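You operate a simulated robot arm through the tools that you are given. There is no shell and no other tool. Be economical: measure what you need, move in short steps, check, and stop when the job is done.

Carry out the task below with a simulated two-armed robot. There is one attempt and no reset: what you move stays moved.

## Task
Fetch the short gold spool pipe from the top of the stock table and set it in the lower deck of the trolley. Turn the left count knob to 3. Put the thick orange pad on the upper shelf of the test bench. Put the short grey spool pipe from the shelf under the register table on the shelf under the desk. Take the padlock and leave it in the steel drip tray. Put the black tub on the back of the blue table. Pick up the black brush with one hand, pass it to the other hand and put it in the fail tray. Take the large strainer from the left end of the blue table and put it on top of the stepped grey sleeve there. Take the green pad and leave it on the top of the stock table. Take the brush and put it on top of the green ring on the left end of the blue table. Switch the brake lever off. Open the table drawer. Any order will do. Set down upright: large strainer. The brake lever goes to its stop.

It is judged by the outcome, as a careful person would: the job done as asked, and still so three seconds after it is handed in. It fails if anything else is knocked over, pushed out of place, dropped, spilled or broken.

## Robot
Two 7-joint arms with two-finger grippers on one trunk, on a base that drives. Base frame: it is fixed to the floor where the robot stands at the start and does not move with it; the origin is under the middle of the robot, x ahead of it, y to its left, z up; the surface under the hand at the start is at about z = 900. Units: mm, degrees, N and s.
The left shoulder is at the start at [60, 179, 1175], the right one opposite. With the tool pointing down near the work surface each hand reaches from about 260 to 660 mm from the robot's upright axis, wherever it stands, measured 20 degrees to its own side. Places, roughly: Fail tray (27x23 cm) [-1400, -4040, 860]; back of the blue table [800, -1000, 900]; black brush (3x3x17 cm) [600, -1700, 1000]; black tub (9x9x5 cm) [-1700, -3900, 900]; brake lever [1300, -2900, 700]; brush (7x5x8 cm) [600, -800, 900]; green pad (6x5x4 cm) [400, -1000, 900]; green ring (8x8x4 cm) [600, -1000, 900]; large strainer [500, -1000, 1000]; left count knob [600, 0, 900]; lower deck of the trolley [1000, -3000, 300]; padlock (4x2x6 cm) [-1600, -4700, 900]; shelf under the desk [-1500, -4400, 300]; short gold spool pipe (13x5x5 cm) [500, -100, 900]; short grey spool pipe [-1250, -6250, 250]; steel drip tray (35x22x5 cm) [-1300, -500, 900]; stepped grey sleeve (7x7x6 cm) [800, -900, 900]; table drawer [500, -500, 800]; thick orange pad (8x6x4 cm) [-1200, -5700, 300]; top of the stock table [700, -300, 900]; upper shelf of the test bench [500, -3800, 500]. Payload 1.96 kg a hand.
The tool frame of a hand sits at the grasp point between the pads (the TCP): z along the fingers, y along the line on which they close. The tips reach 20 mm beyond it. The gripper opens to 72 mm. The gripper's body begins 38 mm behind the TCP.
Orientation is that of the tool frame in the base frame, as a unit quaternion [x, y, z, w]. With the fingers straight down and closing along the base's y, the tool's x points along the base's -x, its y along +y and its z along -z.

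## Interface
- The arms move only by the tool drive_tool. It takes "left_deltas", "right_deltas" or both (then of equal length, played together; a hand with none holds still); each is a list of rows, each an object of numbers (a shift or turn left out is 0, a gripper value left out holds the last): "x", "y", "z": the shift along the tool's x, y, z in mm; "rx", "ry", "rz": the turn, a rotation vector about the tool's x, y, z in degrees; "jaw": the opening, from 0 (shut) to 1 (fully open). In form: [{"x": .., "y": .., "z": .., "rx": .., "ry": .., "rz": .., "jaw": ..}, ...]. A call has 1 to 10 rows; each row shifts and turns the commanded pose from where the row before left it, along the tool's axes as they then stand. Each row takes 0.2 s and may step no farther than 50 mm and 8.6 degrees from the row before; otherwise, or with a gripper value out of range, the whole call is refused. Where a pose cannot be reached the arm comes as near as it can. A force on the tool above 40 N (or 10 N above the force at the start of the call, whichever is more), or a blocked arm, ends the call early, and 0.2 s more pass. Each finger travels about 153 mm/s and halts on what it meets, pressing with about 38 N; the grip force reading is that of the motor and also rises with nothing between the fingers. The clock runs only during rows and for 0.2 s after the last one: add rows that do not move to give the fingers time. The reply holds the time, the measured pose of the TCP, the force on the tool along the base axes, the opening and the grip force, in the units named above and with some noise, with the torque about the TCP (base axes, N m) and any sound that the robot's microphone picked up, and new pictures: "views" is both (left out), scene, wrist or none (wrist: the cameras of the hands that moved).
- Cameras (640 x 400 px; columns grow to the right, rows downward): "scene" is now at [9.2, -8.4, 1714.2]; the picture's right is [-0.13, -0.99, 0.00], its down [-0.85, 0.11, -0.52] and it looks along [0.51, -0.06, -0.86] (base axes); focal length 286 px, centre (320, 200). "left" rides on the left gripper at [71, -19, -82] in its tool frame; the picture's right is [0.26, 0.97, 0.00], its down [-0.67, 0.18, -0.72] and it looks along [-0.69, 0.19, 0.70] (tool axes); focal length 280 px, centre (320, 200). "right" rides on the right gripper at [71, 19, -82] in its tool frame; the picture's right is [-0.26, 0.97, 0.00], its down [-0.67, -0.18, -0.72] and it looks along [-0.69, -0.19, 0.70] (tool axes); focal length 280 px, centre (320, 200). There is no depth. A picture from a camera that has moved, and an enlarged one, comes with that camera's place and axes in the base frame and with its lens.
- slide_trunk(by): slides the trunk up (or, below 0, down) by that many mm; the arms and the scene camera ride with it, the base frame stays. It gives what a move gives, with no picture.
- drive_base(legs): drives the robot by 1 to 6 legs, each [ahead, left, turn to the left] in mm, mm and degrees, along the robot's own axes; the way and the turn of a leg run together, so that a leg with both is an arc; at most 1500 mm and 180 degrees a leg. The arms and the cameras ride along, it lands a little off, and it stops where it bumps. It gives what a move gives, and a new picture of the scene camera.
- head_to(pan, tilt): turns the head with the scene camera to pan (to the left, within 86 degrees either way) and tilt (down, from -29 to 69), counted from straight ahead of the robot. It gives what a move gives, and a new picture of the scene camera.
- close_up(camera, box): a new picture of the part [left, top, right, bottom] of that camera's present view, enlarged. No time passes.
- sign_off(): hands the job in; it is judged then, once.

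Go step by step. Nothing tells you exact positions but the pictures and the camera data: compare them with the known pose of the tool, close in by small moves and look again before you grip or let go. The budget is 546 turns and 360 pictures, counting those below and the enlarged ones. Unless the task says otherwise, let go and move clear before handing in, and close with one line.

The tools are called after "Emit:" as name(argument=value, ...) on one line, values as JSON. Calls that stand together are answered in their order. drive_tool: Moves the arms, as the interface text tells. Its arguments: {"type":"object","properties":{"left_deltas":{"type":"array"},"right_deltas":{"type":"array"},"views":{"type":"string","enum":["both","scene","wrist","none"]}},"required":[]} The other tools are called the same way: slide_trunk (by) slides the trunk up or down; drive_base (legs) drives the base; head_to (pan, tilt) turns the head that bears the scene camera; close_up (camera, box) takes an enlarged picture of a part of a camera's view; sign_off () hands the job in.

At the start:

```text
time_s: 0.0
left_ee_pos: [401.7, 6.4, 1186.1]
left_orientation: [-0.001, 1.0, 0.0, 0.001]
left_contact_force: [-0.3, -0.1, 0.0]
left_ft_torque: [0.0, 0.0, 0.0]
left_gripper_width: 72.0
left_grip_force: 0.1
right_ee_pos: [337.0, -302.0, 1196.6]
right_orientation: [0.0, 1.0, 0.0, 0.0]
right_contact_force: [0.2, -0.7, 0.4]
right_ft_torque: [0.01, 0.03, 0.01]
right_gripper_width: 72.4
right_grip_force: 0.1
trunk travel left (down, up): [-820.0, 170.0]
robot x, y, heading: [-0.8, -1.0, 0.2]
head pan, tilt: [-7.2, 58.8]
```

scene: 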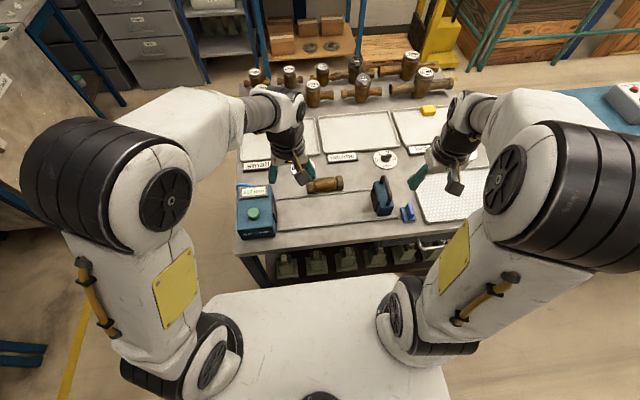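
right: 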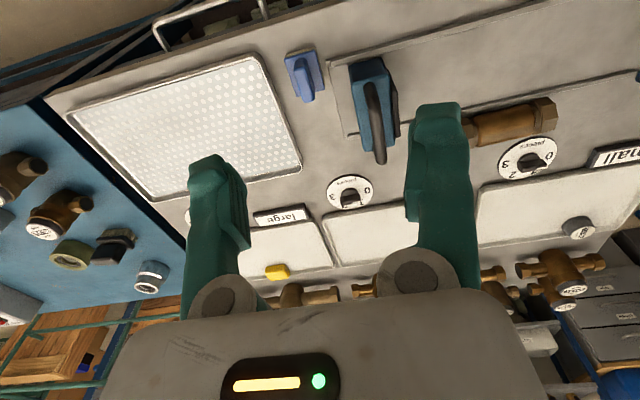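
left: 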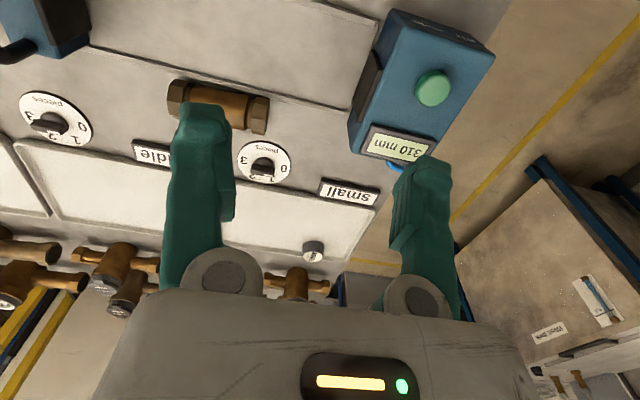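

I see the stock table ahead with the gold spool pipe, count knobs and gauge. I take close-ups to measure the knob and pipe.

Emit:
close_up(camera="left", box=[120, 60, 400, 235])

Emit:
close_up(camera="scene", box=[220, 40, 480, 290])

Emit:
head_to(pan=-45, tilt=45)

```text
2.29 times, centred on (260, 148) of left
camera zoom: at [331.1, -13.7, 1269.0], right [-0.26, 0.97, 0.0], down [0.67, 0.18, 0.72], along [0.69, 0.19, -0.7], focal length 641 px, centre (457, 320)
```

zoom: 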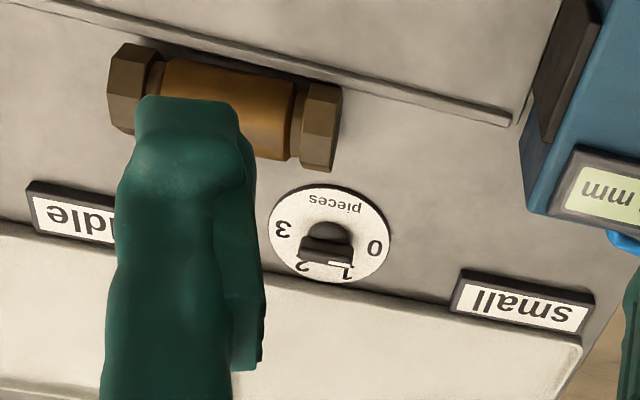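

```text
1.60 times, centred on (350, 165) of scene
camera zoom: at [9.2, -8.4, 1714.2], right [-0.13, -0.99, 0.0], down [-0.85, 0.11, -0.52], along [0.51, -0.06, -0.86], focal length 458 px, centre (272, 256)
```

zoom: 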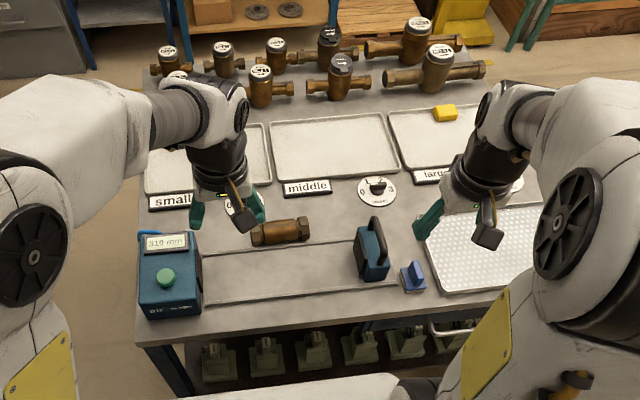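

```text
time_s: 1.0
left_ee_pos: [401.6, 7.7, 1186.5]
left_orientation: [0.001, 1.0, 0.001, 0.001]
left_contact_force: [0.7, 0.1, 0.2]
left_ft_torque: [0.01, 0.0, 0.0]
left_gripper_width: 72.3
left_grip_force: 0.1
right_ee_pos: [336.8, -303.5, 1197.6]
right_orientation: [0.0, 1.0, 0.0, 0.0]
right_contact_force: [0.1, 0.3, 0.1]
right_ft_torque: [-0.05, 0.0, 0.0]
right_gripper_width: 72.0
right_grip_force: 0.1
trunk travel left (down, up): [-820.0, 170.0]
robot x, y, heading: [1.8, 0.1, 0.0]
head pan, tilt: [-45.0, 45.0]
camera scene: at [-0.7, -57.3, 1732.2], right [-0.71, -0.71, 0.0], down [-0.5, 0.5, -0.71], along [0.5, -0.5, -0.71], focal length 286 px, centre (320, 200)
```

scene: 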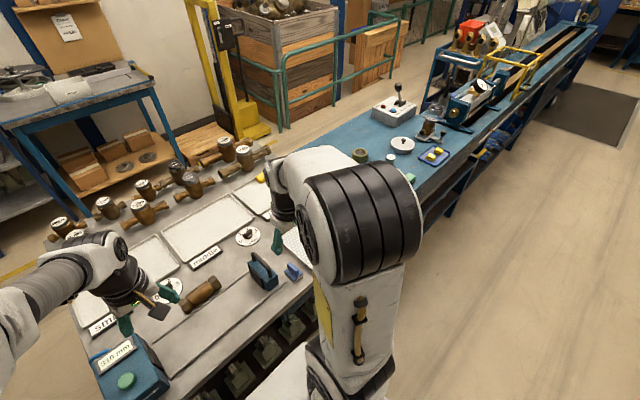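

Emit:
drive_base(legs=[[0, -200, 0]])

Emit:
head_to(pan=0, tilt=55)

```text
time_s: 2.6
left_ee_pos: [401.8, -193.2, 1187.6]
left_orientation: [0.0, 1.0, -0.001, 0.001]
left_contact_force: [0.3, 0.6, -0.5]
left_ft_torque: [0.03, 0.0, 0.0]
left_gripper_width: 72.0
left_grip_force: 0.0
right_ee_pos: [336.4, -500.9, 1196.9]
right_orientation: [0.0, 1.0, 0.0, 0.0]
right_contact_force: [-0.6, 0.0, 0.3]
right_ft_torque: [0.0, 0.01, -0.02]
right_gripper_width: 72.0
right_grip_force: 0.2
trunk travel left (down, up): [-820.0, 170.0]
robot x, y, heading: [0.9, -201.0, -0.1]
head pan, tilt: [-45.0, 45.0]
camera scene: at [-0.9, -255.8, 1732.3], right [-0.71, -0.71, 0.0], down [-0.5, 0.5, -0.71], along [0.5, -0.5, -0.71], focal length 286 px, centre (320, 200)
```

scene: 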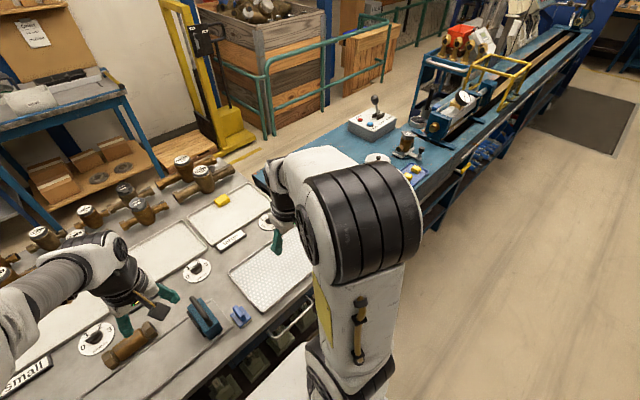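

```text
time_s: 3.8
left_ee_pos: [401.9, -194.1, 1186.7]
left_orientation: [0.0, 1.0, 0.0, 0.001]
left_contact_force: [0.0, -0.8, -0.4]
left_ft_torque: [-0.01, -0.01, 0.03]
left_gripper_width: 72.2
left_grip_force: 0.0
right_ee_pos: [337.1, -502.6, 1197.2]
right_orientation: [0.0, 1.0, 0.0, 0.0]
right_contact_force: [-0.5, 0.1, 1.0]
right_ft_torque: [0.03, 0.0, -0.01]
right_gripper_width: 71.6
right_grip_force: 0.2
trunk travel left (down, up): [-820.0, 170.0]
robot x, y, heading: [-1.4, -202.9, 0.1]
head pan, tilt: [0.0, 55.0]
camera scene: at [13.8, -199.8, 1718.8], right [0.0, -1.0, 0.0], down [-0.82, 0.0, -0.57], along [0.57, 0.0, -0.82], focal length 286 px, centre (320, 200)
```

scene: 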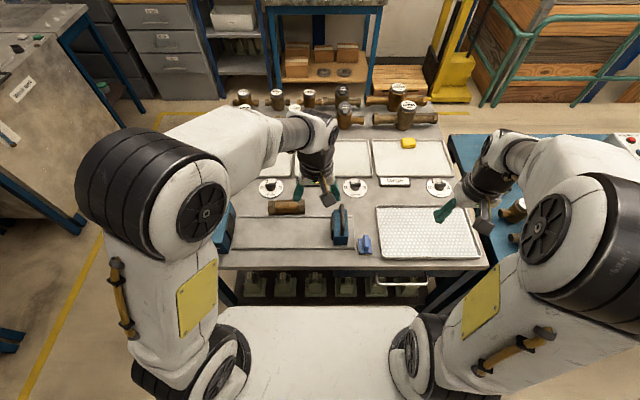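

Emit:
drive_tool(left_deltas=[{"x": -32.7, "y": 24, "z": 25}, {"x": -32.7, "y": 24, "z": 25}, {"x": -32.7, "y": 24, "z": 25}, {"x": -32.7, "y": 24, "z": 25}, {"x": -32.7, "y": 24, "z": 25}, {"x": -32.7, "y": 24, "z": 25}, {"x": -32.7, "y": 24, "z": 25}, {}], views="wrist")

```text
time_s: 5.6
left_ee_pos: [582.1, -62.2, 1049.7]
left_orientation: [0.001, 1.0, -0.001, 0.0]
left_contact_force: [0.0, -0.4, 0.4]
left_ft_torque: [-0.03, 0.01, 0.0]
left_gripper_width: 71.9
left_grip_force: 0.0
left hand out of reach, approached as far as the arm can: row 6, 7
right_ee_pos: [337.5, -502.4, 1195.9]
right_orientation: [-0.001, 1.0, 0.0, 0.0]
right_contact_force: [0.5, 0.3, 0.2]
right_ft_torque: [-0.04, 0.03, 0.02]
right_gripper_width: 72.1
right_grip_force: 0.1
trunk travel left (down, up): [-820.0, 170.0]
robot x, y, heading: [1.0, -200.4, 0.3]
head pan, tilt: [0.0, 55.0]
camera left: at [512.2, -81.9, 1131.5], right [-0.26, 0.97, 0.0], down [0.67, 0.18, 0.72], along [0.69, 0.19, -0.7], focal length 280 px, centre (320, 200)
```

left: 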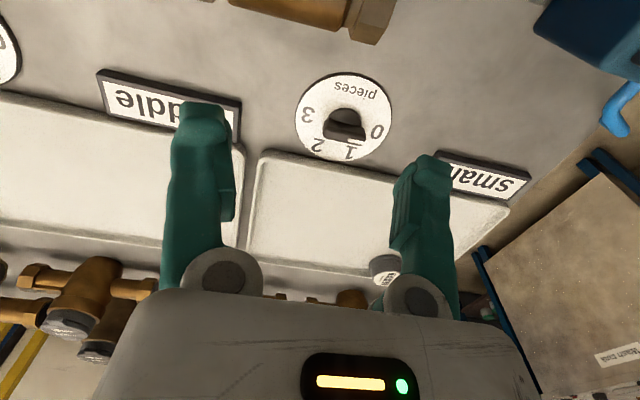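

Emit:
drive_base(legs=[[50, 0, 0]])

Emit:
close_up(camera="left", box=[220, 0, 460, 150])

```text
time_s: 6.5
left_ee_pos: [627.5, -62.9, 1051.4]
left_orientation: [0.001, 1.0, 0.001, 0.002]
left_contact_force: [-0.9, 0.9, -0.3]
left_ft_torque: [-0.01, 0.0, 0.01]
left_gripper_width: 71.8
left_grip_force: 0.0
right_ee_pos: [382.6, -502.5, 1198.2]
right_orientation: [0.001, 1.0, 0.001, 0.002]
right_contact_force: [0.3, -0.3, 0.0]
right_ft_torque: [-0.04, -0.02, -0.01]
right_gripper_width: 71.7
right_grip_force: 0.1
trunk travel left (down, up): [-820.0, 170.0]
robot x, y, heading: [52.2, -200.1, -0.2]
head pan, tilt: [0.0, 55.0]
camera scene: at [57.0, -200.1, 1718.9], right [0.0, -1.0, 0.0], down [-0.82, 0.0, -0.58], along [0.58, 0.0, -0.82], focal length 286 px, centre (320, 200)
```

scene: 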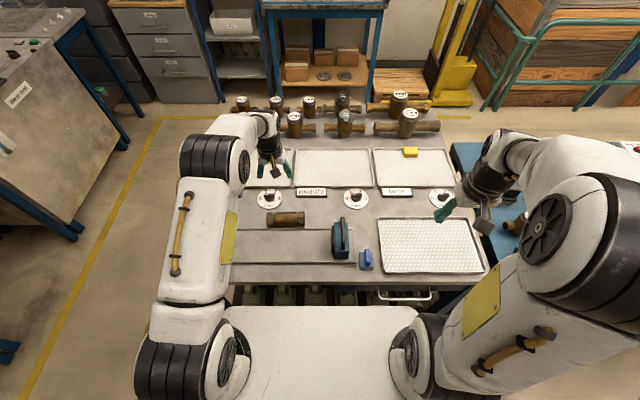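

```text
2.67 times, centred on (340, 75) of left
camera zoom: at [557.1, -82.8, 1134.1], right [-0.26, 0.97, 0.0], down [0.67, 0.18, 0.72], along [0.69, 0.19, -0.69], focal length 748 px, centre (267, 533)
```

zoom: 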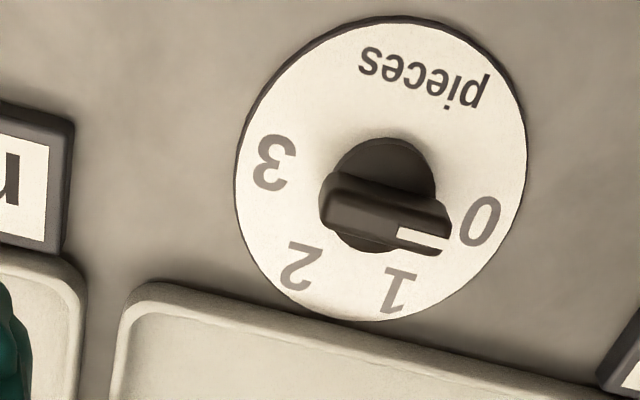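

Emit:
drive_tool(left_deltas=[{"x": -3.5, "y": 18, "z": 20}, {"y": 19, "z": 30}, {"z": 30}, {"rz": -8.6}, {"rz": -8.6}, {"rz": -8.6}, {"rz": -8.6}, {"rz": -8.6}], views="none")

Emit:
drive_tool(left_deltas=[{"rz": -8.6}, {"rz": -8.6}, {"rz": -8.6}, {"rz": -8.6}, {}], views="wrist")

```text
time_s: 8.3
left_ee_pos: [636.1, -25.4, 970.5]
left_orientation: [-0.367, 0.93, -0.001, 0.0]
left_contact_force: [-0.1, 0.9, -0.4]
left_ft_torque: [0.01, -0.02, 0.01]
left_gripper_width: 71.9
left_grip_force: 0.1
right_ee_pos: [387.3, -503.8, 1197.5]
right_orientation: [0.001, 1.0, 0.0, 0.0]
right_contact_force: [1.0, 0.7, 0.1]
right_ft_torque: [-0.02, 0.0, -0.02]
right_gripper_width: 72.0
right_grip_force: 0.1
trunk travel left (down, up): [-820.0, 170.0]
robot x, y, heading: [48.2, -200.7, -0.2]
head pan, tilt: [0.0, 55.0]
```

```text
time_s: 9.5
left_ee_pos: [634.5, -25.8, 969.8]
left_orientation: [-0.625, 0.78, -0.001, 0.001]
left_contact_force: [0.5, -0.1, 0.5]
left_ft_torque: [0.01, 0.01, -0.02]
left_gripper_width: 72.0
left_grip_force: 0.0
right_ee_pos: [385.6, -504.1, 1196.6]
right_orientation: [0.001, 1.0, 0.001, -0.001]
right_contact_force: [-0.1, -0.7, 0.3]
right_ft_torque: [0.03, 0.03, -0.02]
right_gripper_width: 72.4
right_grip_force: 0.1
trunk travel left (down, up): [-820.0, 170.0]
robot x, y, heading: [50.3, -199.0, 0.1]
head pan, tilt: [0.0, 55.0]
camera left: at [639.2, -99.9, 1052.4], right [-1.0, -0.05, 0.0], down [-0.03, 0.7, 0.71], along [-0.03, 0.71, -0.7], focal length 280 px, centre (320, 200)
```

left: 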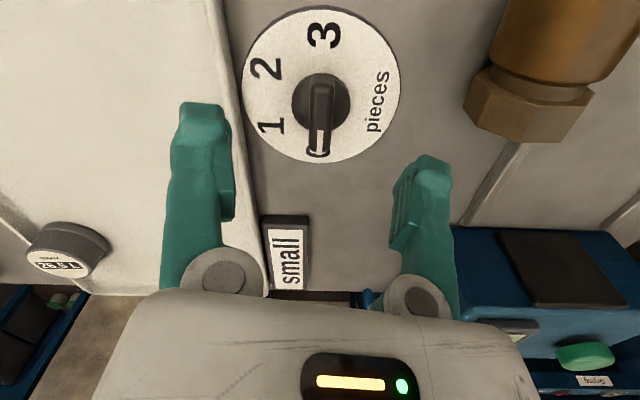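

Emit:
drive_tool(left_deltas=[{"jaw": 0.5, "z": 15}, {"z": 15}, {"z": 10}, {}], views="wrist")

```text
time_s: 10.5
left_ee_pos: [634.8, -26.0, 930.4]
left_orientation: [-0.626, 0.78, -0.001, 0.001]
left_contact_force: [0.0, -0.8, -0.8]
left_ft_torque: [-0.04, -0.01, -0.02]
left_gripper_width: 36.0
left_grip_force: 0.1
right_ee_pos: [387.4, -503.7, 1196.5]
right_orientation: [0.001, 1.0, -0.001, 0.0]
right_contact_force: [-0.3, -0.3, 0.4]
right_ft_torque: [-0.02, 0.03, -0.02]
right_gripper_width: 72.0
right_grip_force: 0.1
trunk travel left (down, up): [-820.0, 170.0]
robot x, y, heading: [48.7, -201.1, -0.2]
head pan, tilt: [0.0, 55.0]
camera left: at [639.0, -100.0, 1012.5], right [-1.0, -0.04, 0.0], down [-0.03, 0.7, 0.71], along [-0.03, 0.71, -0.7], focal length 280 px, centre (320, 200)
```

left: 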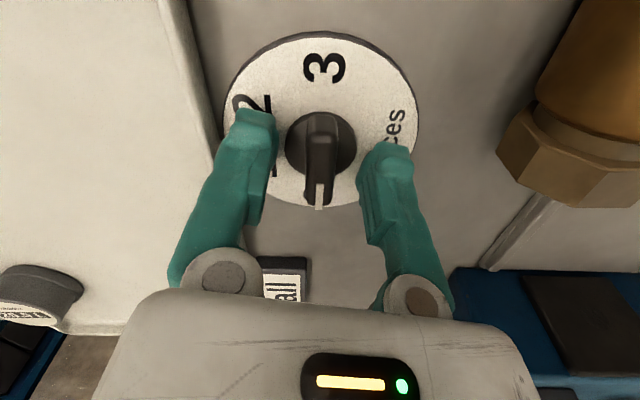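

Emit:
drive_tool(left_deltas=[{"z": 8}, {"z": 6}, {"jaw": 0.0}, {}, {}], views="wrist")

```text
time_s: 11.2
left_ee_pos: [635.7, -25.2, 923.7]
left_orientation: [-0.625, 0.781, -0.004, 0.006]
left_contact_force: [-8.4, 0.0, 27.2]
left_ft_torque: [-0.57, 1.12, -0.07]
left_gripper_width: 31.1
left_grip_force: 37.8
right_ee_pos: [381.8, -504.4, 1198.2]
right_orientation: [0.001, 1.0, 0.001, 0.002]
right_contact_force: [-0.4, -0.6, 0.3]
right_ft_torque: [0.01, -0.03, 0.02]
right_gripper_width: 71.9
right_grip_force: 0.0
trunk travel left (down, up): [-820.0, 170.0]
robot x, y, heading: [49.3, -201.3, 0.1]
head pan, tilt: [0.0, 55.0]
stopped in row 3 (left hand): the force on the tool passed its limit at 46 N (the readings are from after the stop); the commanded pose is now the measured one
camera left: at [637.6, -100.0, 1006.2], right [-1.0, -0.04, -0.02], down [-0.04, 0.7, 0.72], along [-0.02, 0.72, -0.7], focal length 280 px, centre (320, 200)
```

left: 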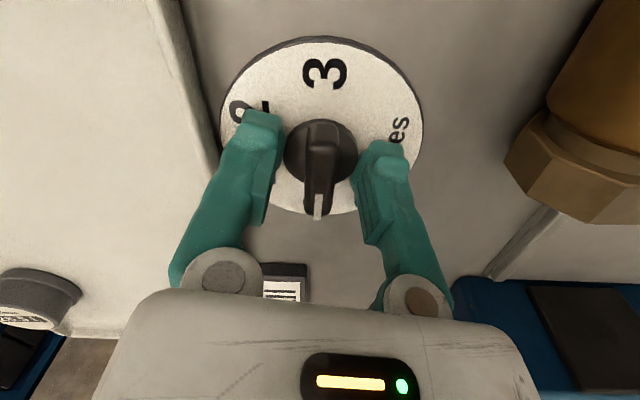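

Emit:
drive_tool(left_deltas=[{"z": -5, "jaw": 0.4}, {"jaw": 0.0}, {}, {}], views="wrist")

```text
time_s: 12.2
left_ee_pos: [634.8, -25.8, 923.6]
left_orientation: [-0.624, 0.781, -0.002, 0.003]
left_contact_force: [-21.2, -4.5, -12.8]
left_ft_torque: [0.59, 0.16, -0.01]
left_gripper_width: 31.0
left_grip_force: 39.8
right_ee_pos: [383.9, -504.5, 1196.3]
right_orientation: [0.001, 1.0, -0.001, 0.001]
right_contact_force: [0.1, 0.6, 0.5]
right_ft_torque: [0.0, -0.02, 0.03]
right_gripper_width: 71.8
right_grip_force: 0.1
trunk travel left (down, up): [-820.0, 170.0]
robot x, y, heading: [47.7, -198.8, 0.2]
head pan, tilt: [0.0, 55.0]
camera left: at [638.4, -99.9, 1006.1], right [-1.0, -0.04, -0.01], down [-0.04, 0.7, 0.72], along [-0.03, 0.72, -0.7], focal length 280 px, centre (320, 200)
```

left: 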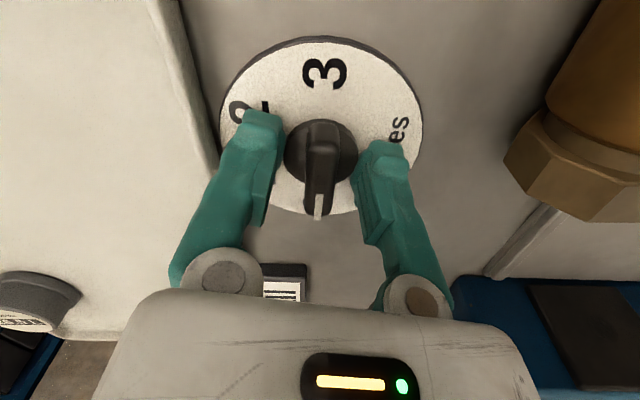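

Emit:
drive_tool(left_deltas=[{"jaw": 0.5}, {"z": -6}, {}, {"jaw": 0.0}, {}, {}], views="wrist")

```text
time_s: 13.6
left_ee_pos: [636.2, -24.0, 932.2]
left_orientation: [-0.625, 0.781, -0.004, 0.006]
left_contact_force: [-13.4, 4.0, 9.2]
left_ft_torque: [0.01, 0.21, -0.03]
left_gripper_width: 11.3
left_grip_force: 38.3
right_ee_pos: [382.6, -502.6, 1198.2]
right_orientation: [0.0, 1.0, 0.0, 0.0]
right_contact_force: [-0.6, 0.1, -0.6]
right_ft_torque: [-0.01, -0.01, 0.03]
right_gripper_width: 72.1
right_grip_force: 0.0
trunk travel left (down, up): [-820.0, 170.0]
robot x, y, heading: [47.7, -200.4, 0.1]
head pan, tilt: [0.0, 55.0]
camera left: at [638.3, -98.6, 1014.6], right [-1.0, -0.04, -0.01], down [-0.04, 0.7, 0.72], along [-0.02, 0.72, -0.7], focal length 280 px, centre (320, 200)
```

left: 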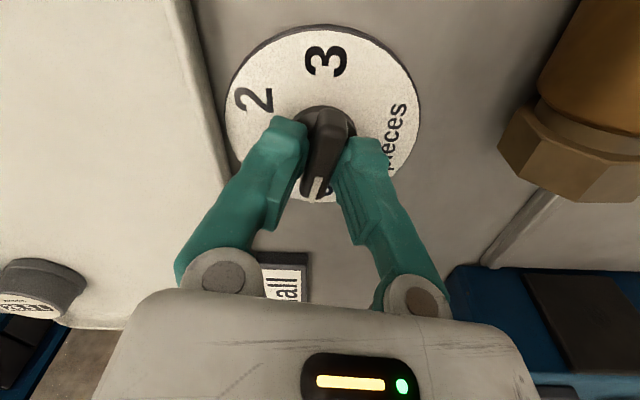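

Emit:
drive_tool(left_deltas=[{"rz": 8.6}, {"rz": 8.6}, {"rz": 8.6}, {"rz": 8.6}, {"rz": 8.6}, {"rz": 8.6}, {}], views="wrist")

```text
time_s: 15.2
left_ee_pos: [636.3, -26.1, 931.9]
left_orientation: [-0.221, 0.975, -0.001, 0.007]
left_contact_force: [-4.9, -1.3, 14.2]
left_ft_torque: [-0.15, 0.4, -0.02]
left_gripper_width: 11.2
left_grip_force: 38.4
right_ee_pos: [384.7, -503.4, 1197.1]
right_orientation: [0.001, 1.0, 0.0, 0.0]
right_contact_force: [1.0, -0.5, -0.3]
right_ft_torque: [-0.03, -0.02, -0.03]
right_gripper_width: 72.2
right_grip_force: 0.0
trunk travel left (down, up): [-820.0, 170.0]
robot x, y, heading: [51.3, -197.8, -0.2]
head pan, tilt: [0.0, 55.0]
camera left: at [580.7, -74.3, 1013.6], right [-0.65, 0.76, -0.01], down [0.52, 0.46, 0.72], along [0.55, 0.47, -0.69], focal length 280 px, centre (320, 200)
```

left: 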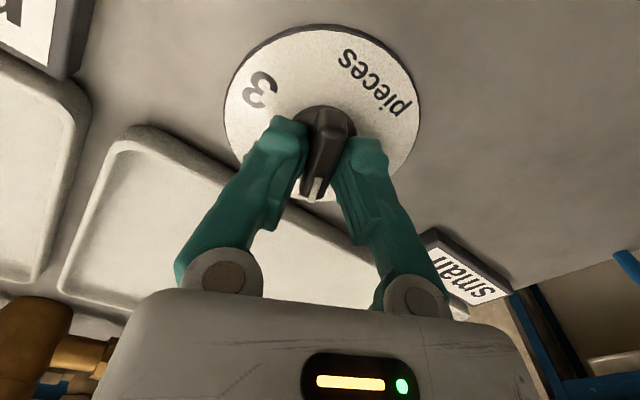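

Turning with the hand. I continue towards 3.

Emit:
drive_tool(left_deltas=[{"rz": 8.6}, {"rz": 8.6}, {"rz": 8.6}, {"rz": 8.6}, {"rz": 8.6}, {"rz": 8.6}, {"rz": 8.6}, {"rz": 8.6}, {"rz": 8.6}, {}], views="wrist")

```text
time_s: 17.4
left_ee_pos: [635.8, -28.3, 932.1]
left_orientation: [0.436, 0.9, 0.004, 0.006]
left_contact_force: [-4.8, -16.3, 15.6]
left_ft_torque: [-1.18, -0.42, 0.04]
left_gripper_width: 11.5
left_grip_force: 38.5
right_ee_pos: [384.8, -505.7, 1197.2]
right_orientation: [0.001, 1.0, 0.002, 0.001]
right_contact_force: [0.3, -0.8, 0.4]
right_ft_torque: [0.02, 0.02, -0.02]
right_gripper_width: 72.1
right_grip_force: 0.0
trunk travel left (down, up): [-820.0, 170.0]
robot x, y, heading: [49.2, -201.1, -0.0]
head pan, tilt: [0.0, 55.0]
camera left: at [576.9, 14.8, 1013.7], right [0.6, 0.8, 0.01], down [0.55, -0.42, 0.72], along [0.58, -0.42, -0.69], focal length 280 px, centre (320, 200)
```

left: 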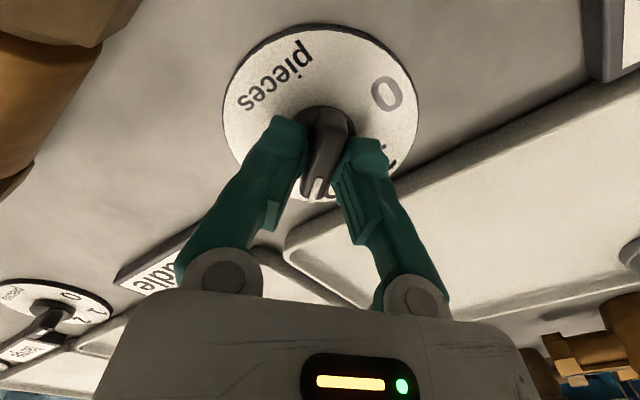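

Emit:
drive_tool(left_deltas=[{"rz": 8.6}, {"rz": 8.6}, {"rz": 8.6}, {}], views="wrist")

```text
time_s: 18.4
left_ee_pos: [634.9, -28.0, 931.8]
left_orientation: [0.627, 0.779, 0.005, 0.004]
left_contact_force: [-8.9, -19.8, 11.8]
left_ft_torque: [-0.97, 0.18, 0.01]
left_gripper_width: 11.5
left_grip_force: 38.5
right_ee_pos: [383.7, -507.4, 1197.2]
right_orientation: [0.001, 1.0, 0.002, 0.001]
right_contact_force: [0.1, 0.8, -0.9]
right_ft_torque: [-0.03, 0.01, -0.01]
right_gripper_width: 72.0
right_grip_force: 0.0
trunk travel left (down, up): [-820.0, 170.0]
robot x, y, heading: [49.7, -199.0, 0.1]
head pan, tilt: [0.0, 55.0]
camera left: at [601.0, 35.7, 1014.2], right [0.89, 0.46, 0.01], down [0.31, -0.62, 0.72], along [0.34, -0.63, -0.7], focal length 280 px, centre (320, 200)
```

left: 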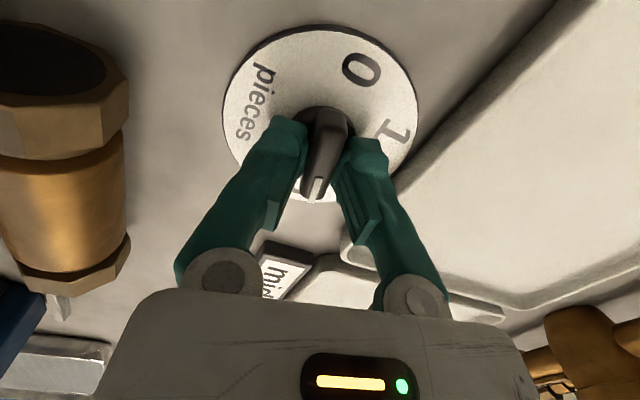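

Emit:
drive_tool(left_deltas=[{"rz": 8.3}, {"rz": 8.3}, {"rz": 8.3}, {}], views="wrist")

```text
time_s: 19.4
left_ee_pos: [635.0, -26.7, 931.8]
left_orientation: [0.781, 0.625, 0.006, 0.002]
left_contact_force: [-16.2, -19.8, 7.2]
left_ft_torque: [0.09, 0.22, 0.67]
left_gripper_width: 13.6
left_grip_force: 40.0
right_ee_pos: [382.4, -506.9, 1197.7]
right_orientation: [0.0, 1.0, 0.001, 0.001]
right_contact_force: [-0.3, -0.5, -0.2]
right_ft_torque: [0.01, 0.0, -0.01]
right_gripper_width: 71.9
right_grip_force: 0.1
trunk travel left (down, up): [-820.0, 170.0]
robot x, y, heading: [53.5, -199.4, -0.1]
head pan, tilt: [0.0, 55.0]
camera left: at [631.1, 45.2, 1015.1], right [1.0, 0.05, 0.01], down [0.02, -0.7, 0.71], along [0.04, -0.71, -0.7], focal length 280 px, centre (320, 200)
```

left: 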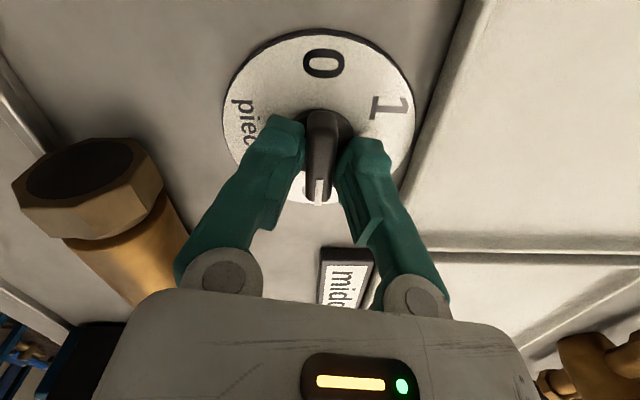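

Emit:
drive_tool(left_deltas=[{"jaw": 0.5}, {}, {"z": -20}, {"z": -30}, {"z": -30}, {}], views="wrist")

```text
time_s: 20.8
left_ee_pos: [638.2, -24.5, 1010.0]
left_orientation: [0.779, 0.626, 0.004, 0.003]
left_contact_force: [-0.5, 0.0, 0.5]
left_ft_torque: [-0.02, 0.01, 0.01]
left_gripper_width: 36.0
left_grip_force: 0.2
right_ee_pos: [387.5, -503.6, 1196.7]
right_orientation: [0.001, 1.0, 0.0, -0.001]
right_contact_force: [0.0, -0.4, 0.2]
right_ft_torque: [0.04, -0.01, 0.0]
right_gripper_width: 71.7
right_grip_force: 0.0
trunk travel left (down, up): [-820.0, 170.0]
robot x, y, heading: [49.9, -201.9, -0.1]
head pan, tilt: [0.0, 55.0]
camera left: at [633.5, 48.0, 1092.8], right [1.0, 0.05, 0.01], down [0.03, -0.7, 0.71], along [0.04, -0.71, -0.7], focal length 280 px, centre (320, 200)
```

left: 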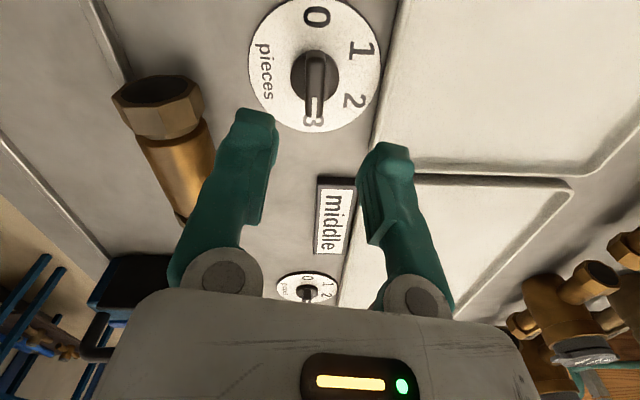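

Emit:
drive_tool(left_deltas=[{"z": -40, "rz": -8.6}, {"z": -40, "rz": -8.6}, {"z": -40, "rz": -8.6}, {"z": -30, "rz": -8.6}, {"rz": -8.6}, {"rz": -8.6}, {"rz": -8.6}, {"rz": -8.6}, {"rz": -8.6}, {"rz": -8.6}], views="none")

Emit:
drive_tool(left_deltas=[{"rz": -8.3}, {"rz": -8.3}, {"x": 45}, {"x": 45}, {"x": 45}, {"x": 45}, {}], views="none")

Emit:
drive_base(legs=[[-250, 0, 0]])

Emit:
close_up(camera="scene", box=[200, 150, 520, 350])

```text
time_s: 23.0
left_ee_pos: [618.0, -52.5, 1137.1]
left_orientation: [0.303, 0.952, 0.024, 0.037]
left_contact_force: [-0.2, -0.5, -0.8]
left_ft_torque: [0.01, 0.02, 0.0]
left_gripper_width: 36.0
left_grip_force: 0.1
left hand out of reach, approached as far as the arm can: row 2, 3, 4
right_ee_pos: [387.9, -503.2, 1196.6]
right_orientation: [0.0, 1.0, 0.0, 0.0]
right_contact_force: [0.0, 0.5, -0.5]
right_ft_torque: [-0.02, -0.01, 0.03]
right_gripper_width: 72.0
right_grip_force: 0.0
trunk travel left (down, up): [-820.0, 170.0]
robot x, y, heading: [51.7, -199.1, -0.4]
head pan, tilt: [0.0, 55.0]
```

```text
time_s: 24.6
left_ee_pos: [446.8, 4.3, 1125.8]
left_orientation: [0.164, 0.985, 0.018, 0.04]
left_contact_force: [0.5, 0.2, 0.1]
left_ft_torque: [-0.03, -0.01, -0.02]
left_gripper_width: 36.0
left_grip_force: 0.1
right_ee_pos: [387.7, -503.0, 1196.8]
right_orientation: [0.001, 1.0, 0.0, 0.0]
right_contact_force: [0.0, 0.0, -0.6]
right_ft_torque: [-0.06, 0.04, -0.03]
right_gripper_width: 72.0
right_grip_force: 0.1
trunk travel left (down, up): [-820.0, 170.0]
robot x, y, heading: [47.7, -200.5, -0.3]
head pan, tilt: [0.0, 55.0]
```

```text
time_s: 26.4
left_ee_pos: [199.7, 5.2, 1125.5]
left_orientation: [0.164, 0.985, 0.019, 0.041]
left_contact_force: [0.2, -0.5, -0.2]
left_ft_torque: [-0.02, 0.0, -0.02]
left_gripper_width: 36.1
left_grip_force: 0.1
right_ee_pos: [138.8, -503.4, 1197.1]
right_orientation: [0.0, 1.0, 0.0, -0.001]
right_contact_force: [-0.1, 0.2, 0.5]
right_ft_torque: [-0.03, 0.0, 0.01]
right_gripper_width: 71.9
right_grip_force: 0.1
trunk travel left (down, up): [-820.0, 170.0]
robot x, y, heading: [-199.5, -197.9, -0.3]
head pan, tilt: [0.0, 55.0]
camera scene: at [-184.6, -199.8, 1718.8], right [0.0, -1.0, 0.0], down [-0.82, 0.0, -0.57], along [0.57, 0.0, -0.82], focal length 286 px, centre (320, 200)
```

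scene: 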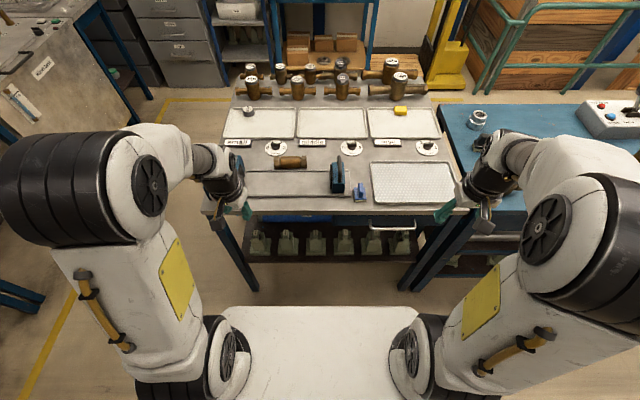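

```text
2.00 times, centred on (360, 250) of scene
camera zoom: at [-184.6, -199.8, 1718.8], right [0.0, -1.0, 0.0], down [-0.82, 0.0, -0.57], along [0.57, 0.0, -0.82], focal length 572 px, centre (240, 100)
```

zoom: 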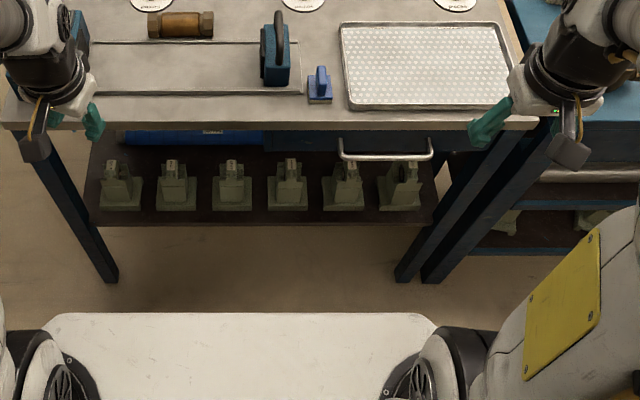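

Emit:
drive_tool(right_deltas=[{"rz": 8.6, "z": 15}, {"rz": 8.6, "z": 15}, {"rz": 8.6, "z": 15}, {"rz": 8.6, "z": 15}, {"rz": 8.6, "z": 15}, {"rz": 8.6, "z": 15}, {"rz": 8.6, "z": 15}, {"rz": 8.6, "z": 15}, {"rz": 8.6, "z": 15}, {"rz": 8.6, "z": 15}], views="none")

Emit:
drive_tool(right_deltas=[{"rz": 4}, {"rx": -8.6}, {"rx": -8.6}, {"rx": -8.6}, {"rx": -8.6}, {"rx": -8.6}, {"rx": -8.6}, {"rx": -8.6}, {"rx": -8.6}, {}], views="wrist")

```text
time_s: 28.6
left_ee_pos: [198.3, 4.4, 1126.2]
left_orientation: [0.163, 0.986, 0.018, 0.041]
left_contact_force: [-0.7, 0.5, 0.4]
left_ft_torque: [0.02, 0.01, 0.02]
left_gripper_width: 36.2
left_grip_force: 0.0
right_ee_pos: [138.4, -504.0, 1047.0]
right_orientation: [0.683, 0.73, 0.0, 0.0]
right_contact_force: [0.2, 0.0, -0.5]
right_ft_torque: [-0.01, 0.01, 0.03]
right_gripper_width: 72.0
right_grip_force: 0.1
trunk travel left (down, up): [-820.0, 170.0]
robot x, y, heading: [-201.7, -203.3, -0.0]
head pan, tilt: [0.0, 55.0]
```

```text
time_s: 30.8
left_ee_pos: [198.8, 4.6, 1125.2]
left_orientation: [0.164, 0.985, 0.018, 0.041]
left_contact_force: [-0.6, -0.7, -0.1]
left_ft_torque: [0.01, -0.02, 0.04]
left_gripper_width: 35.9
left_grip_force: 0.0
right_ee_pos: [156.1, -518.7, 1036.9]
right_orientation: [0.584, 0.583, 0.399, 0.4]
right_contact_force: [0.1, -0.3, -0.7]
right_ft_torque: [-0.02, 0.02, -0.03]
right_gripper_width: 71.9
right_grip_force: 0.1
right hand out of reach, approached as far as the arm can: row 5, 6, 7
trunk travel left (down, up): [-820.0, 170.0]
robot x, y, heading: [-201.2, -197.2, 0.3]
head pan, tilt: [0.0, 55.0]
camera right: at [86.9, -447.6, 1083.4], right [0.35, -0.26, 0.9], down [-0.73, -0.67, 0.09], along [0.58, -0.69, -0.43], focal length 280 px, centre (320, 200)
```

right: 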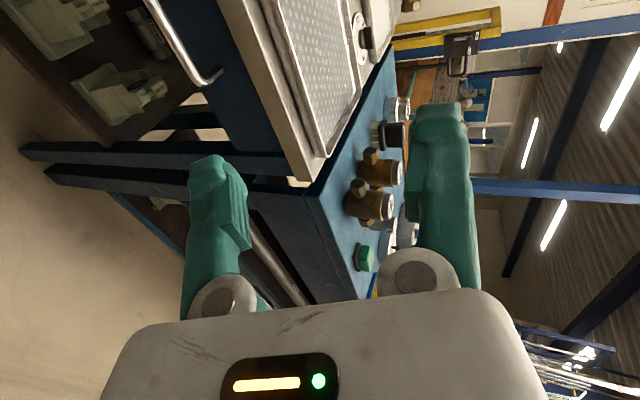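

Emit:
drive_tool(right_deltas=[{"x": 10.6, "y": -36, "z": 27.5}, {"x": 10.6, "y": -36, "z": 27.5}, {"x": 10.6, "y": -36, "z": 27.5}, {"x": 10.6, "y": -36, "z": 27.5}, {"x": 10.6, "y": -36, "z": 27.5}, {"rx": -7}, {"rx": -7}, {"rx": -7}, {}], views="wrist")

```text
time_s: 32.8
left_ee_pos: [197.6, 5.2, 1126.6]
left_orientation: [0.164, 0.985, 0.018, 0.041]
left_contact_force: [-0.4, 0.7, -0.5]
left_ft_torque: [0.01, -0.03, 0.0]
left_gripper_width: 36.2
left_grip_force: 0.0
right_ee_pos: [218.8, -465.9, 818.6]
right_orientation: [0.501, 0.501, 0.499, 0.5]
right_contact_force: [-0.4, 0.6, -0.7]
right_ft_torque: [0.01, 0.0, -0.01]
right_gripper_width: 72.0
right_grip_force: 0.0
trunk travel left (down, up): [-820.0, 170.0]
robot x, y, heading: [-201.4, -200.3, 0.3]
head pan, tilt: [0.0, 55.0]
camera right: at [136.8, -394.7, 838.1], right [0.0, -0.26, 0.96], down [-0.72, -0.67, -0.18], along [0.7, -0.69, -0.19], focal length 280 px, centre (320, 200)
```

right: 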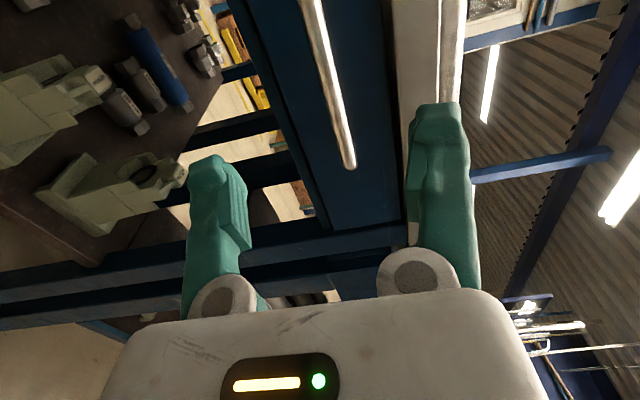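

Emit:
drive_tool(right_deltas=[{"z": 40, "y": 2}, {"z": 40}, {}], views="wrist")

```text
time_s: 33.6
left_ee_pos: [198.0, 5.3, 1126.8]
left_orientation: [0.164, 0.985, 0.018, 0.041]
left_contact_force: [-0.6, 0.4, -0.2]
left_ft_torque: [0.02, 0.03, -0.01]
left_gripper_width: 35.9
left_grip_force: 0.0
right_ee_pos: [299.2, -465.9, 821.0]
right_orientation: [0.501, 0.499, 0.499, 0.501]
right_contact_force: [-0.9, -0.2, 0.0]
right_ft_torque: [-0.02, 0.01, 0.01]
right_gripper_width: 71.8
right_grip_force: 0.0
trunk travel left (down, up): [-820.0, 170.0]
robot x, y, heading: [-199.4, -201.1, -0.2]
head pan, tilt: [0.0, 55.0]
camera right: at [216.6, -395.2, 839.7], right [0.0, -0.26, 0.96], down [-0.72, -0.67, -0.18], along [0.7, -0.69, -0.19], focal length 280 px, centre (320, 200)
```

right: 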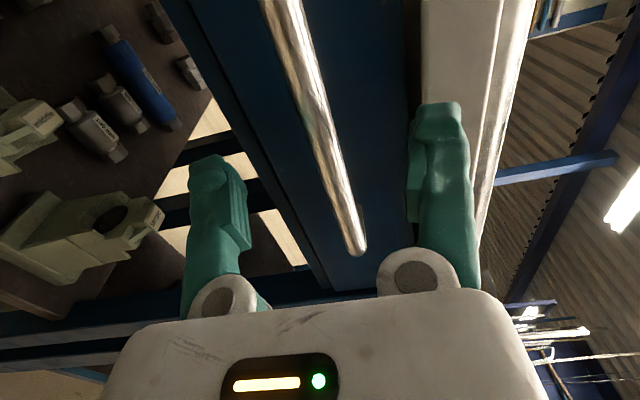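

Emit:
drive_tool(right_deltas=[{"z": 14, "y": 3}, {"jaw": 0}, {}, {}, {}], views="wrist")

```text
time_s: 34.8
left_ee_pos: [198.0, 6.0, 1125.9]
left_orientation: [0.164, 0.985, 0.017, 0.042]
left_contact_force: [0.8, 0.9, -0.2]
left_ft_torque: [-0.01, 0.02, 0.0]
left_gripper_width: 35.9
left_grip_force: 0.1
right_ee_pos: [312.9, -464.5, 825.2]
right_orientation: [0.501, 0.5, 0.499, 0.5]
right_contact_force: [0.3, 0.3, 11.8]
right_ft_torque: [-0.01, -0.01, 0.29]
right_gripper_width: 5.7
right_grip_force: 31.9
trunk travel left (down, up): [-820.0, 170.0]
robot x, y, heading: [-200.6, -198.2, -0.2]
head pan, tilt: [0.0, 55.0]
camera right: at [230.6, -394.6, 843.3], right [0.0, -0.26, 0.97], down [-0.72, -0.67, -0.18], along [0.7, -0.69, -0.19], focal length 280 px, centre (320, 200)
```

right: 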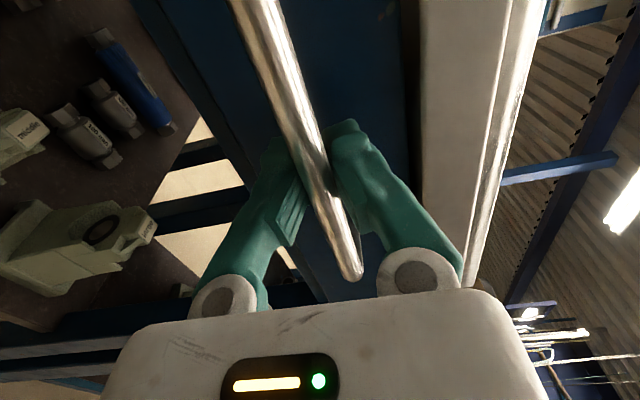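

Gripped the handle. I pull the drawer out by driving back.

Emit:
drive_base(legs=[[-150, 0, 0]])

```text
time_s: 36.2
left_ee_pos: [47.0, 6.2, 1126.4]
left_orientation: [0.164, 0.985, 0.018, 0.042]
left_contact_force: [0.1, -0.4, 0.7]
left_ft_torque: [0.0, 0.01, 0.01]
left_gripper_width: 36.2
left_grip_force: 0.1
right_ee_pos: [161.4, -465.5, 824.1]
right_orientation: [0.501, 0.5, 0.499, 0.5]
right_contact_force: [-0.8, -3.2, 10.3]
right_ft_torque: [-0.23, -0.03, -0.4]
right_gripper_width: 5.6
right_grip_force: 31.8
trunk travel left (down, up): [-820.0, 170.0]
robot x, y, heading: [-353.5, -201.5, -0.1]
head pan, tilt: [0.0, 55.0]
camera scene: at [-338.6, -198.9, 1719.0], right [0.0, -1.0, 0.0], down [-0.82, 0.0, -0.57], along [0.57, 0.0, -0.82], focal length 286 px, centre (320, 200)
```

scene: 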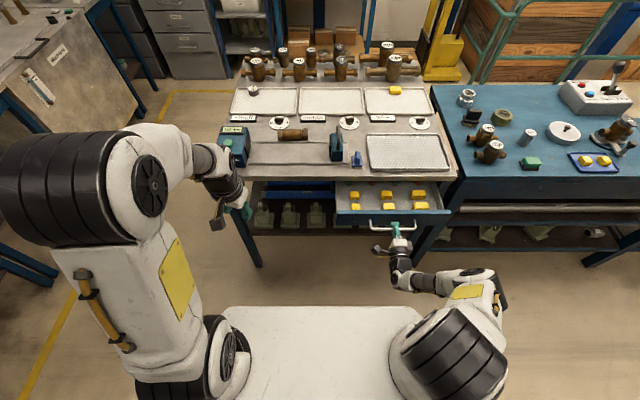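

Emit:
drive_base(legs=[[-100, 0, 0]])

```text
time_s: 37.4
left_ee_pos: [-54.2, 6.3, 1127.0]
left_orientation: [0.164, 0.985, 0.018, 0.042]
left_contact_force: [-0.3, -0.5, 0.2]
left_ft_torque: [0.03, -0.03, 0.01]
left_gripper_width: 36.3
left_grip_force: 0.0
right_ee_pos: [62.0, -465.6, 824.6]
right_orientation: [0.5, 0.501, 0.498, 0.5]
right_contact_force: [0.2, -1.5, 9.1]
right_ft_torque: [-0.24, 0.0, -0.23]
right_gripper_width: 6.1
right_grip_force: 31.7
trunk travel left (down, up): [-820.0, 170.0]
robot x, y, heading: [-446.9, -201.9, -0.1]
head pan, tilt: [0.0, 55.0]
camera scene: at [-438.6, -198.7, 1718.9], right [0.0, -1.0, 0.0], down [-0.82, 0.0, -0.57], along [0.57, 0.0, -0.82], focal length 286 px, centre (320, 200)
```

scene: 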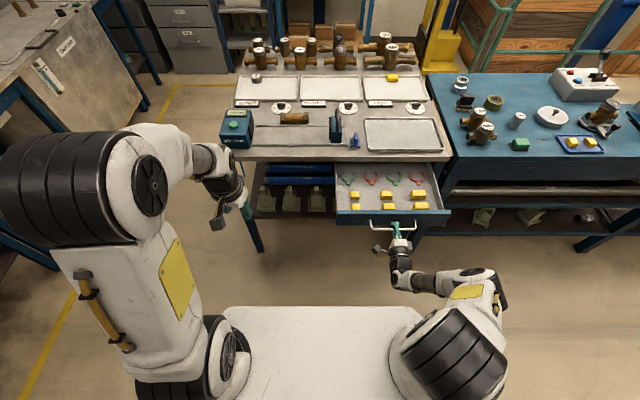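

Emit:
drive_base(legs=[[-80, 0, 0]])

```text
time_s: 38.4
left_ee_pos: [-109.2, 7.2, 1126.0]
left_orientation: [0.161, 0.986, 0.018, 0.04]
left_contact_force: [-0.5, -0.2, -0.8]
left_ft_torque: [-0.01, -0.02, -0.03]
left_gripper_width: 36.0
left_grip_force: 0.0
right_ee_pos: [11.6, -465.7, 826.1]
right_orientation: [0.501, 0.501, 0.498, 0.5]
right_contact_force: [0.9, 1.4, -11.6]
right_ft_torque: [-0.11, 0.16, -0.84]
right_gripper_width: 10.5
right_grip_force: 38.0
trunk travel left (down, up): [-820.0, 170.0]
robot x, y, heading: [-502.7, -195.7, 0.1]
head pan, tilt: [0.0, 55.0]
stopped in leg 1: the force on the tool passed its limit at 183 N (the readings are from after the stop); the commanded pose is now the measured one
camera scene: at [-491.1, -200.1, 1718.7], right [0.0, -1.0, 0.0], down [-0.82, 0.0, -0.57], along [0.57, 0.0, -0.82], focal length 286 px, centre (320, 200)
```

scene: 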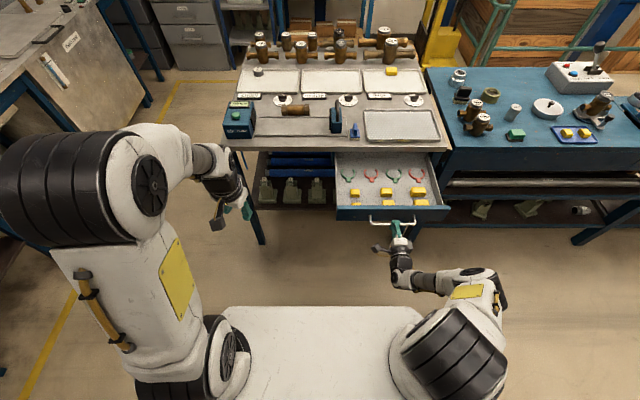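

Emit:
drive_tool(right_deltas=[{"jaw": 0.9}, {}, {"z": -30}, {"z": -45}, {"z": -30}, {"y": 45, "rx": 8.6}, {"y": 45, "rx": 8.6}, {"y": 45, "rx": 8.6}, {"y": 45, "rx": 8.6}, {"y": 30, "rx": 8.6}], views="none")

Emit:
drive_tool(right_deltas=[{"rx": 8.6}, {"rx": 8.6}, {"rx": 8.6}, {"rx": 8.6}, {"rx": 8.6}, {"rx": 4}, {"rz": -8.6}, {"rz": -8.6}, {"rz": -8.6}, {"rz": -8.6}], views="none")

Emit:
drive_tool(right_deltas=[{"rz": -8.6}, {"rz": -8.6}, {"rz": -8.6}, {"rz": -8.6}, {"rz": -8.6}, {"rz": -8.6}, {"rz": -4}, {}], views="none")

```text
time_s: 40.6
left_ee_pos: [-107.3, 7.9, 1125.2]
left_orientation: [0.162, 0.986, 0.017, 0.041]
left_contact_force: [0.3, 0.3, 0.1]
left_ft_torque: [-0.02, 0.0, 0.01]
left_gripper_width: 35.8
left_grip_force: 0.1
right_ee_pos: [-36.2, -464.4, 1025.7]
right_orientation: [0.648, 0.649, 0.28, 0.283]
right_contact_force: [0.4, -0.4, 0.0]
right_ft_torque: [-0.02, 0.0, 0.02]
right_gripper_width: 64.8
right_grip_force: 0.1
trunk travel left (down, up): [-820.0, 170.0]
robot x, y, heading: [-508.1, -200.5, 0.4]
head pan, tilt: [0.0, 55.0]
```

```text
time_s: 42.8
left_ee_pos: [-108.6, 7.6, 1126.5]
left_orientation: [0.162, 0.986, 0.018, 0.042]
left_contact_force: [0.1, -0.4, -0.5]
left_ft_torque: [0.02, 0.02, 0.0]
left_gripper_width: 35.8
left_grip_force: 0.1
right_ee_pos: [-34.9, -465.1, 1023.9]
right_orientation: [0.466, 0.885, -0.001, 0.0]
right_contact_force: [-0.2, 0.1, -0.1]
right_ft_torque: [0.0, 0.0, 0.0]
right_gripper_width: 64.8
right_grip_force: 0.0
trunk travel left (down, up): [-820.0, 170.0]
robot x, y, heading: [-508.4, -203.0, 0.4]
head pan, tilt: [0.0, 55.0]
```

```text
time_s: 44.6
left_ee_pos: [-107.6, 7.5, 1126.4]
left_orientation: [0.163, 0.986, 0.017, 0.041]
left_contact_force: [-0.3, 0.5, -0.2]
left_ft_torque: [0.01, -0.01, 0.04]
left_gripper_width: 35.9
left_grip_force: 0.1
right_ee_pos: [-36.2, -464.6, 1024.0]
right_orientation: [-0.001, 1.0, -0.002, 0.0]
right_contact_force: [-0.2, -0.3, -0.3]
right_ft_torque: [-0.01, 0.0, -0.01]
right_gripper_width: 64.7
right_grip_force: 0.2
trunk travel left (down, up): [-820.0, 170.0]
robot x, y, heading: [-501.9, -200.2, 0.3]
head pan, tilt: [0.0, 55.0]
```

Emit:
drive_tool(left_deltas=[{"rx": 0.65, "ry": 1.57, "rz": -6.3, "jaw": 1}, {"rx": 0.65, "ry": 1.57, "rz": -6.3}, {"rx": 0.65, "ry": 1.57, "rz": -6.3}, {}], views="none")

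Emit:
drive_base(legs=[[0, -800, 0], [350, 0, 0]])

Emit:
close_up(camera="scene", box=[160, 60, 480, 260])

```text
time_s: 45.6
left_ee_pos: [-108.1, 7.6, 1127.2]
left_orientation: [-0.003, 1.0, 0.001, 0.0]
left_contact_force: [0.1, -0.5, -0.2]
left_ft_torque: [-0.03, -0.02, 0.01]
left_gripper_width: 71.7
left_grip_force: 0.1
right_ee_pos: [-35.5, -465.3, 1024.3]
right_orientation: [0.002, 1.0, -0.003, 0.001]
right_contact_force: [0.1, -0.6, 0.5]
right_ft_torque: [-0.01, -0.01, 0.02]
right_gripper_width: 64.9
right_grip_force: 0.1
trunk travel left (down, up): [-820.0, 170.0]
robot x, y, heading: [-502.2, -200.6, 0.3]
head pan, tilt: [0.0, 55.0]
```

```text
time_s: 51.8
left_ee_pos: [245.9, -798.6, 1126.4]
left_orientation: [-0.001, 1.0, 0.001, 0.001]
left_contact_force: [0.6, -0.1, -0.8]
left_ft_torque: [-0.03, 0.02, -0.02]
left_gripper_width: 72.0
left_grip_force: 0.0
right_ee_pos: [316.0, -1269.6, 1023.6]
right_orientation: [0.003, 1.0, -0.002, 0.0]
right_contact_force: [0.1, 0.1, 0.3]
right_ft_torque: [0.0, -0.01, 0.0]
right_gripper_width: 64.9
right_grip_force: 0.0
trunk travel left (down, up): [-820.0, 170.0]
robot x, y, heading: [-152.0, -1005.9, -0.1]
head pan, tilt: [0.0, 55.0]
camera scene: at [-138.7, -1003.0, 1718.8], right [0.0, -1.0, 0.0], down [-0.82, 0.0, -0.57], along [0.57, 0.0, -0.82], focal length 286 px, centre (320, 200)
```

scene: 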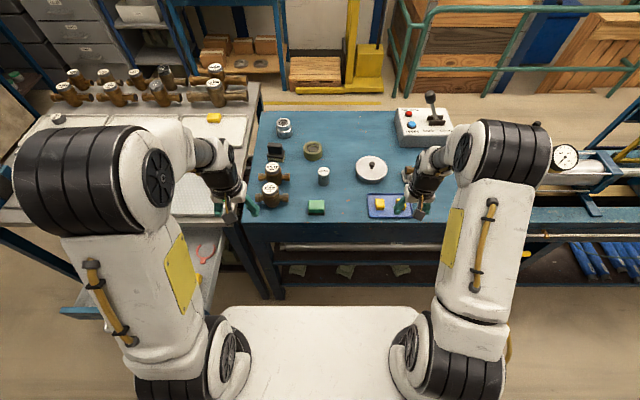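

```text
2.00 times, centred on (320, 160) of scene
camera zoom: at [-138.7, -1003.0, 1718.8], right [0.0, -1.0, 0.0], down [-0.82, 0.0, -0.57], along [0.57, 0.0, -0.82], focal length 572 px, centre (320, 280)
```

zoom: 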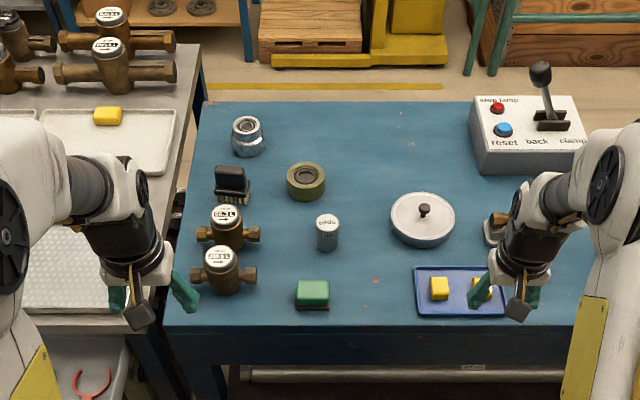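

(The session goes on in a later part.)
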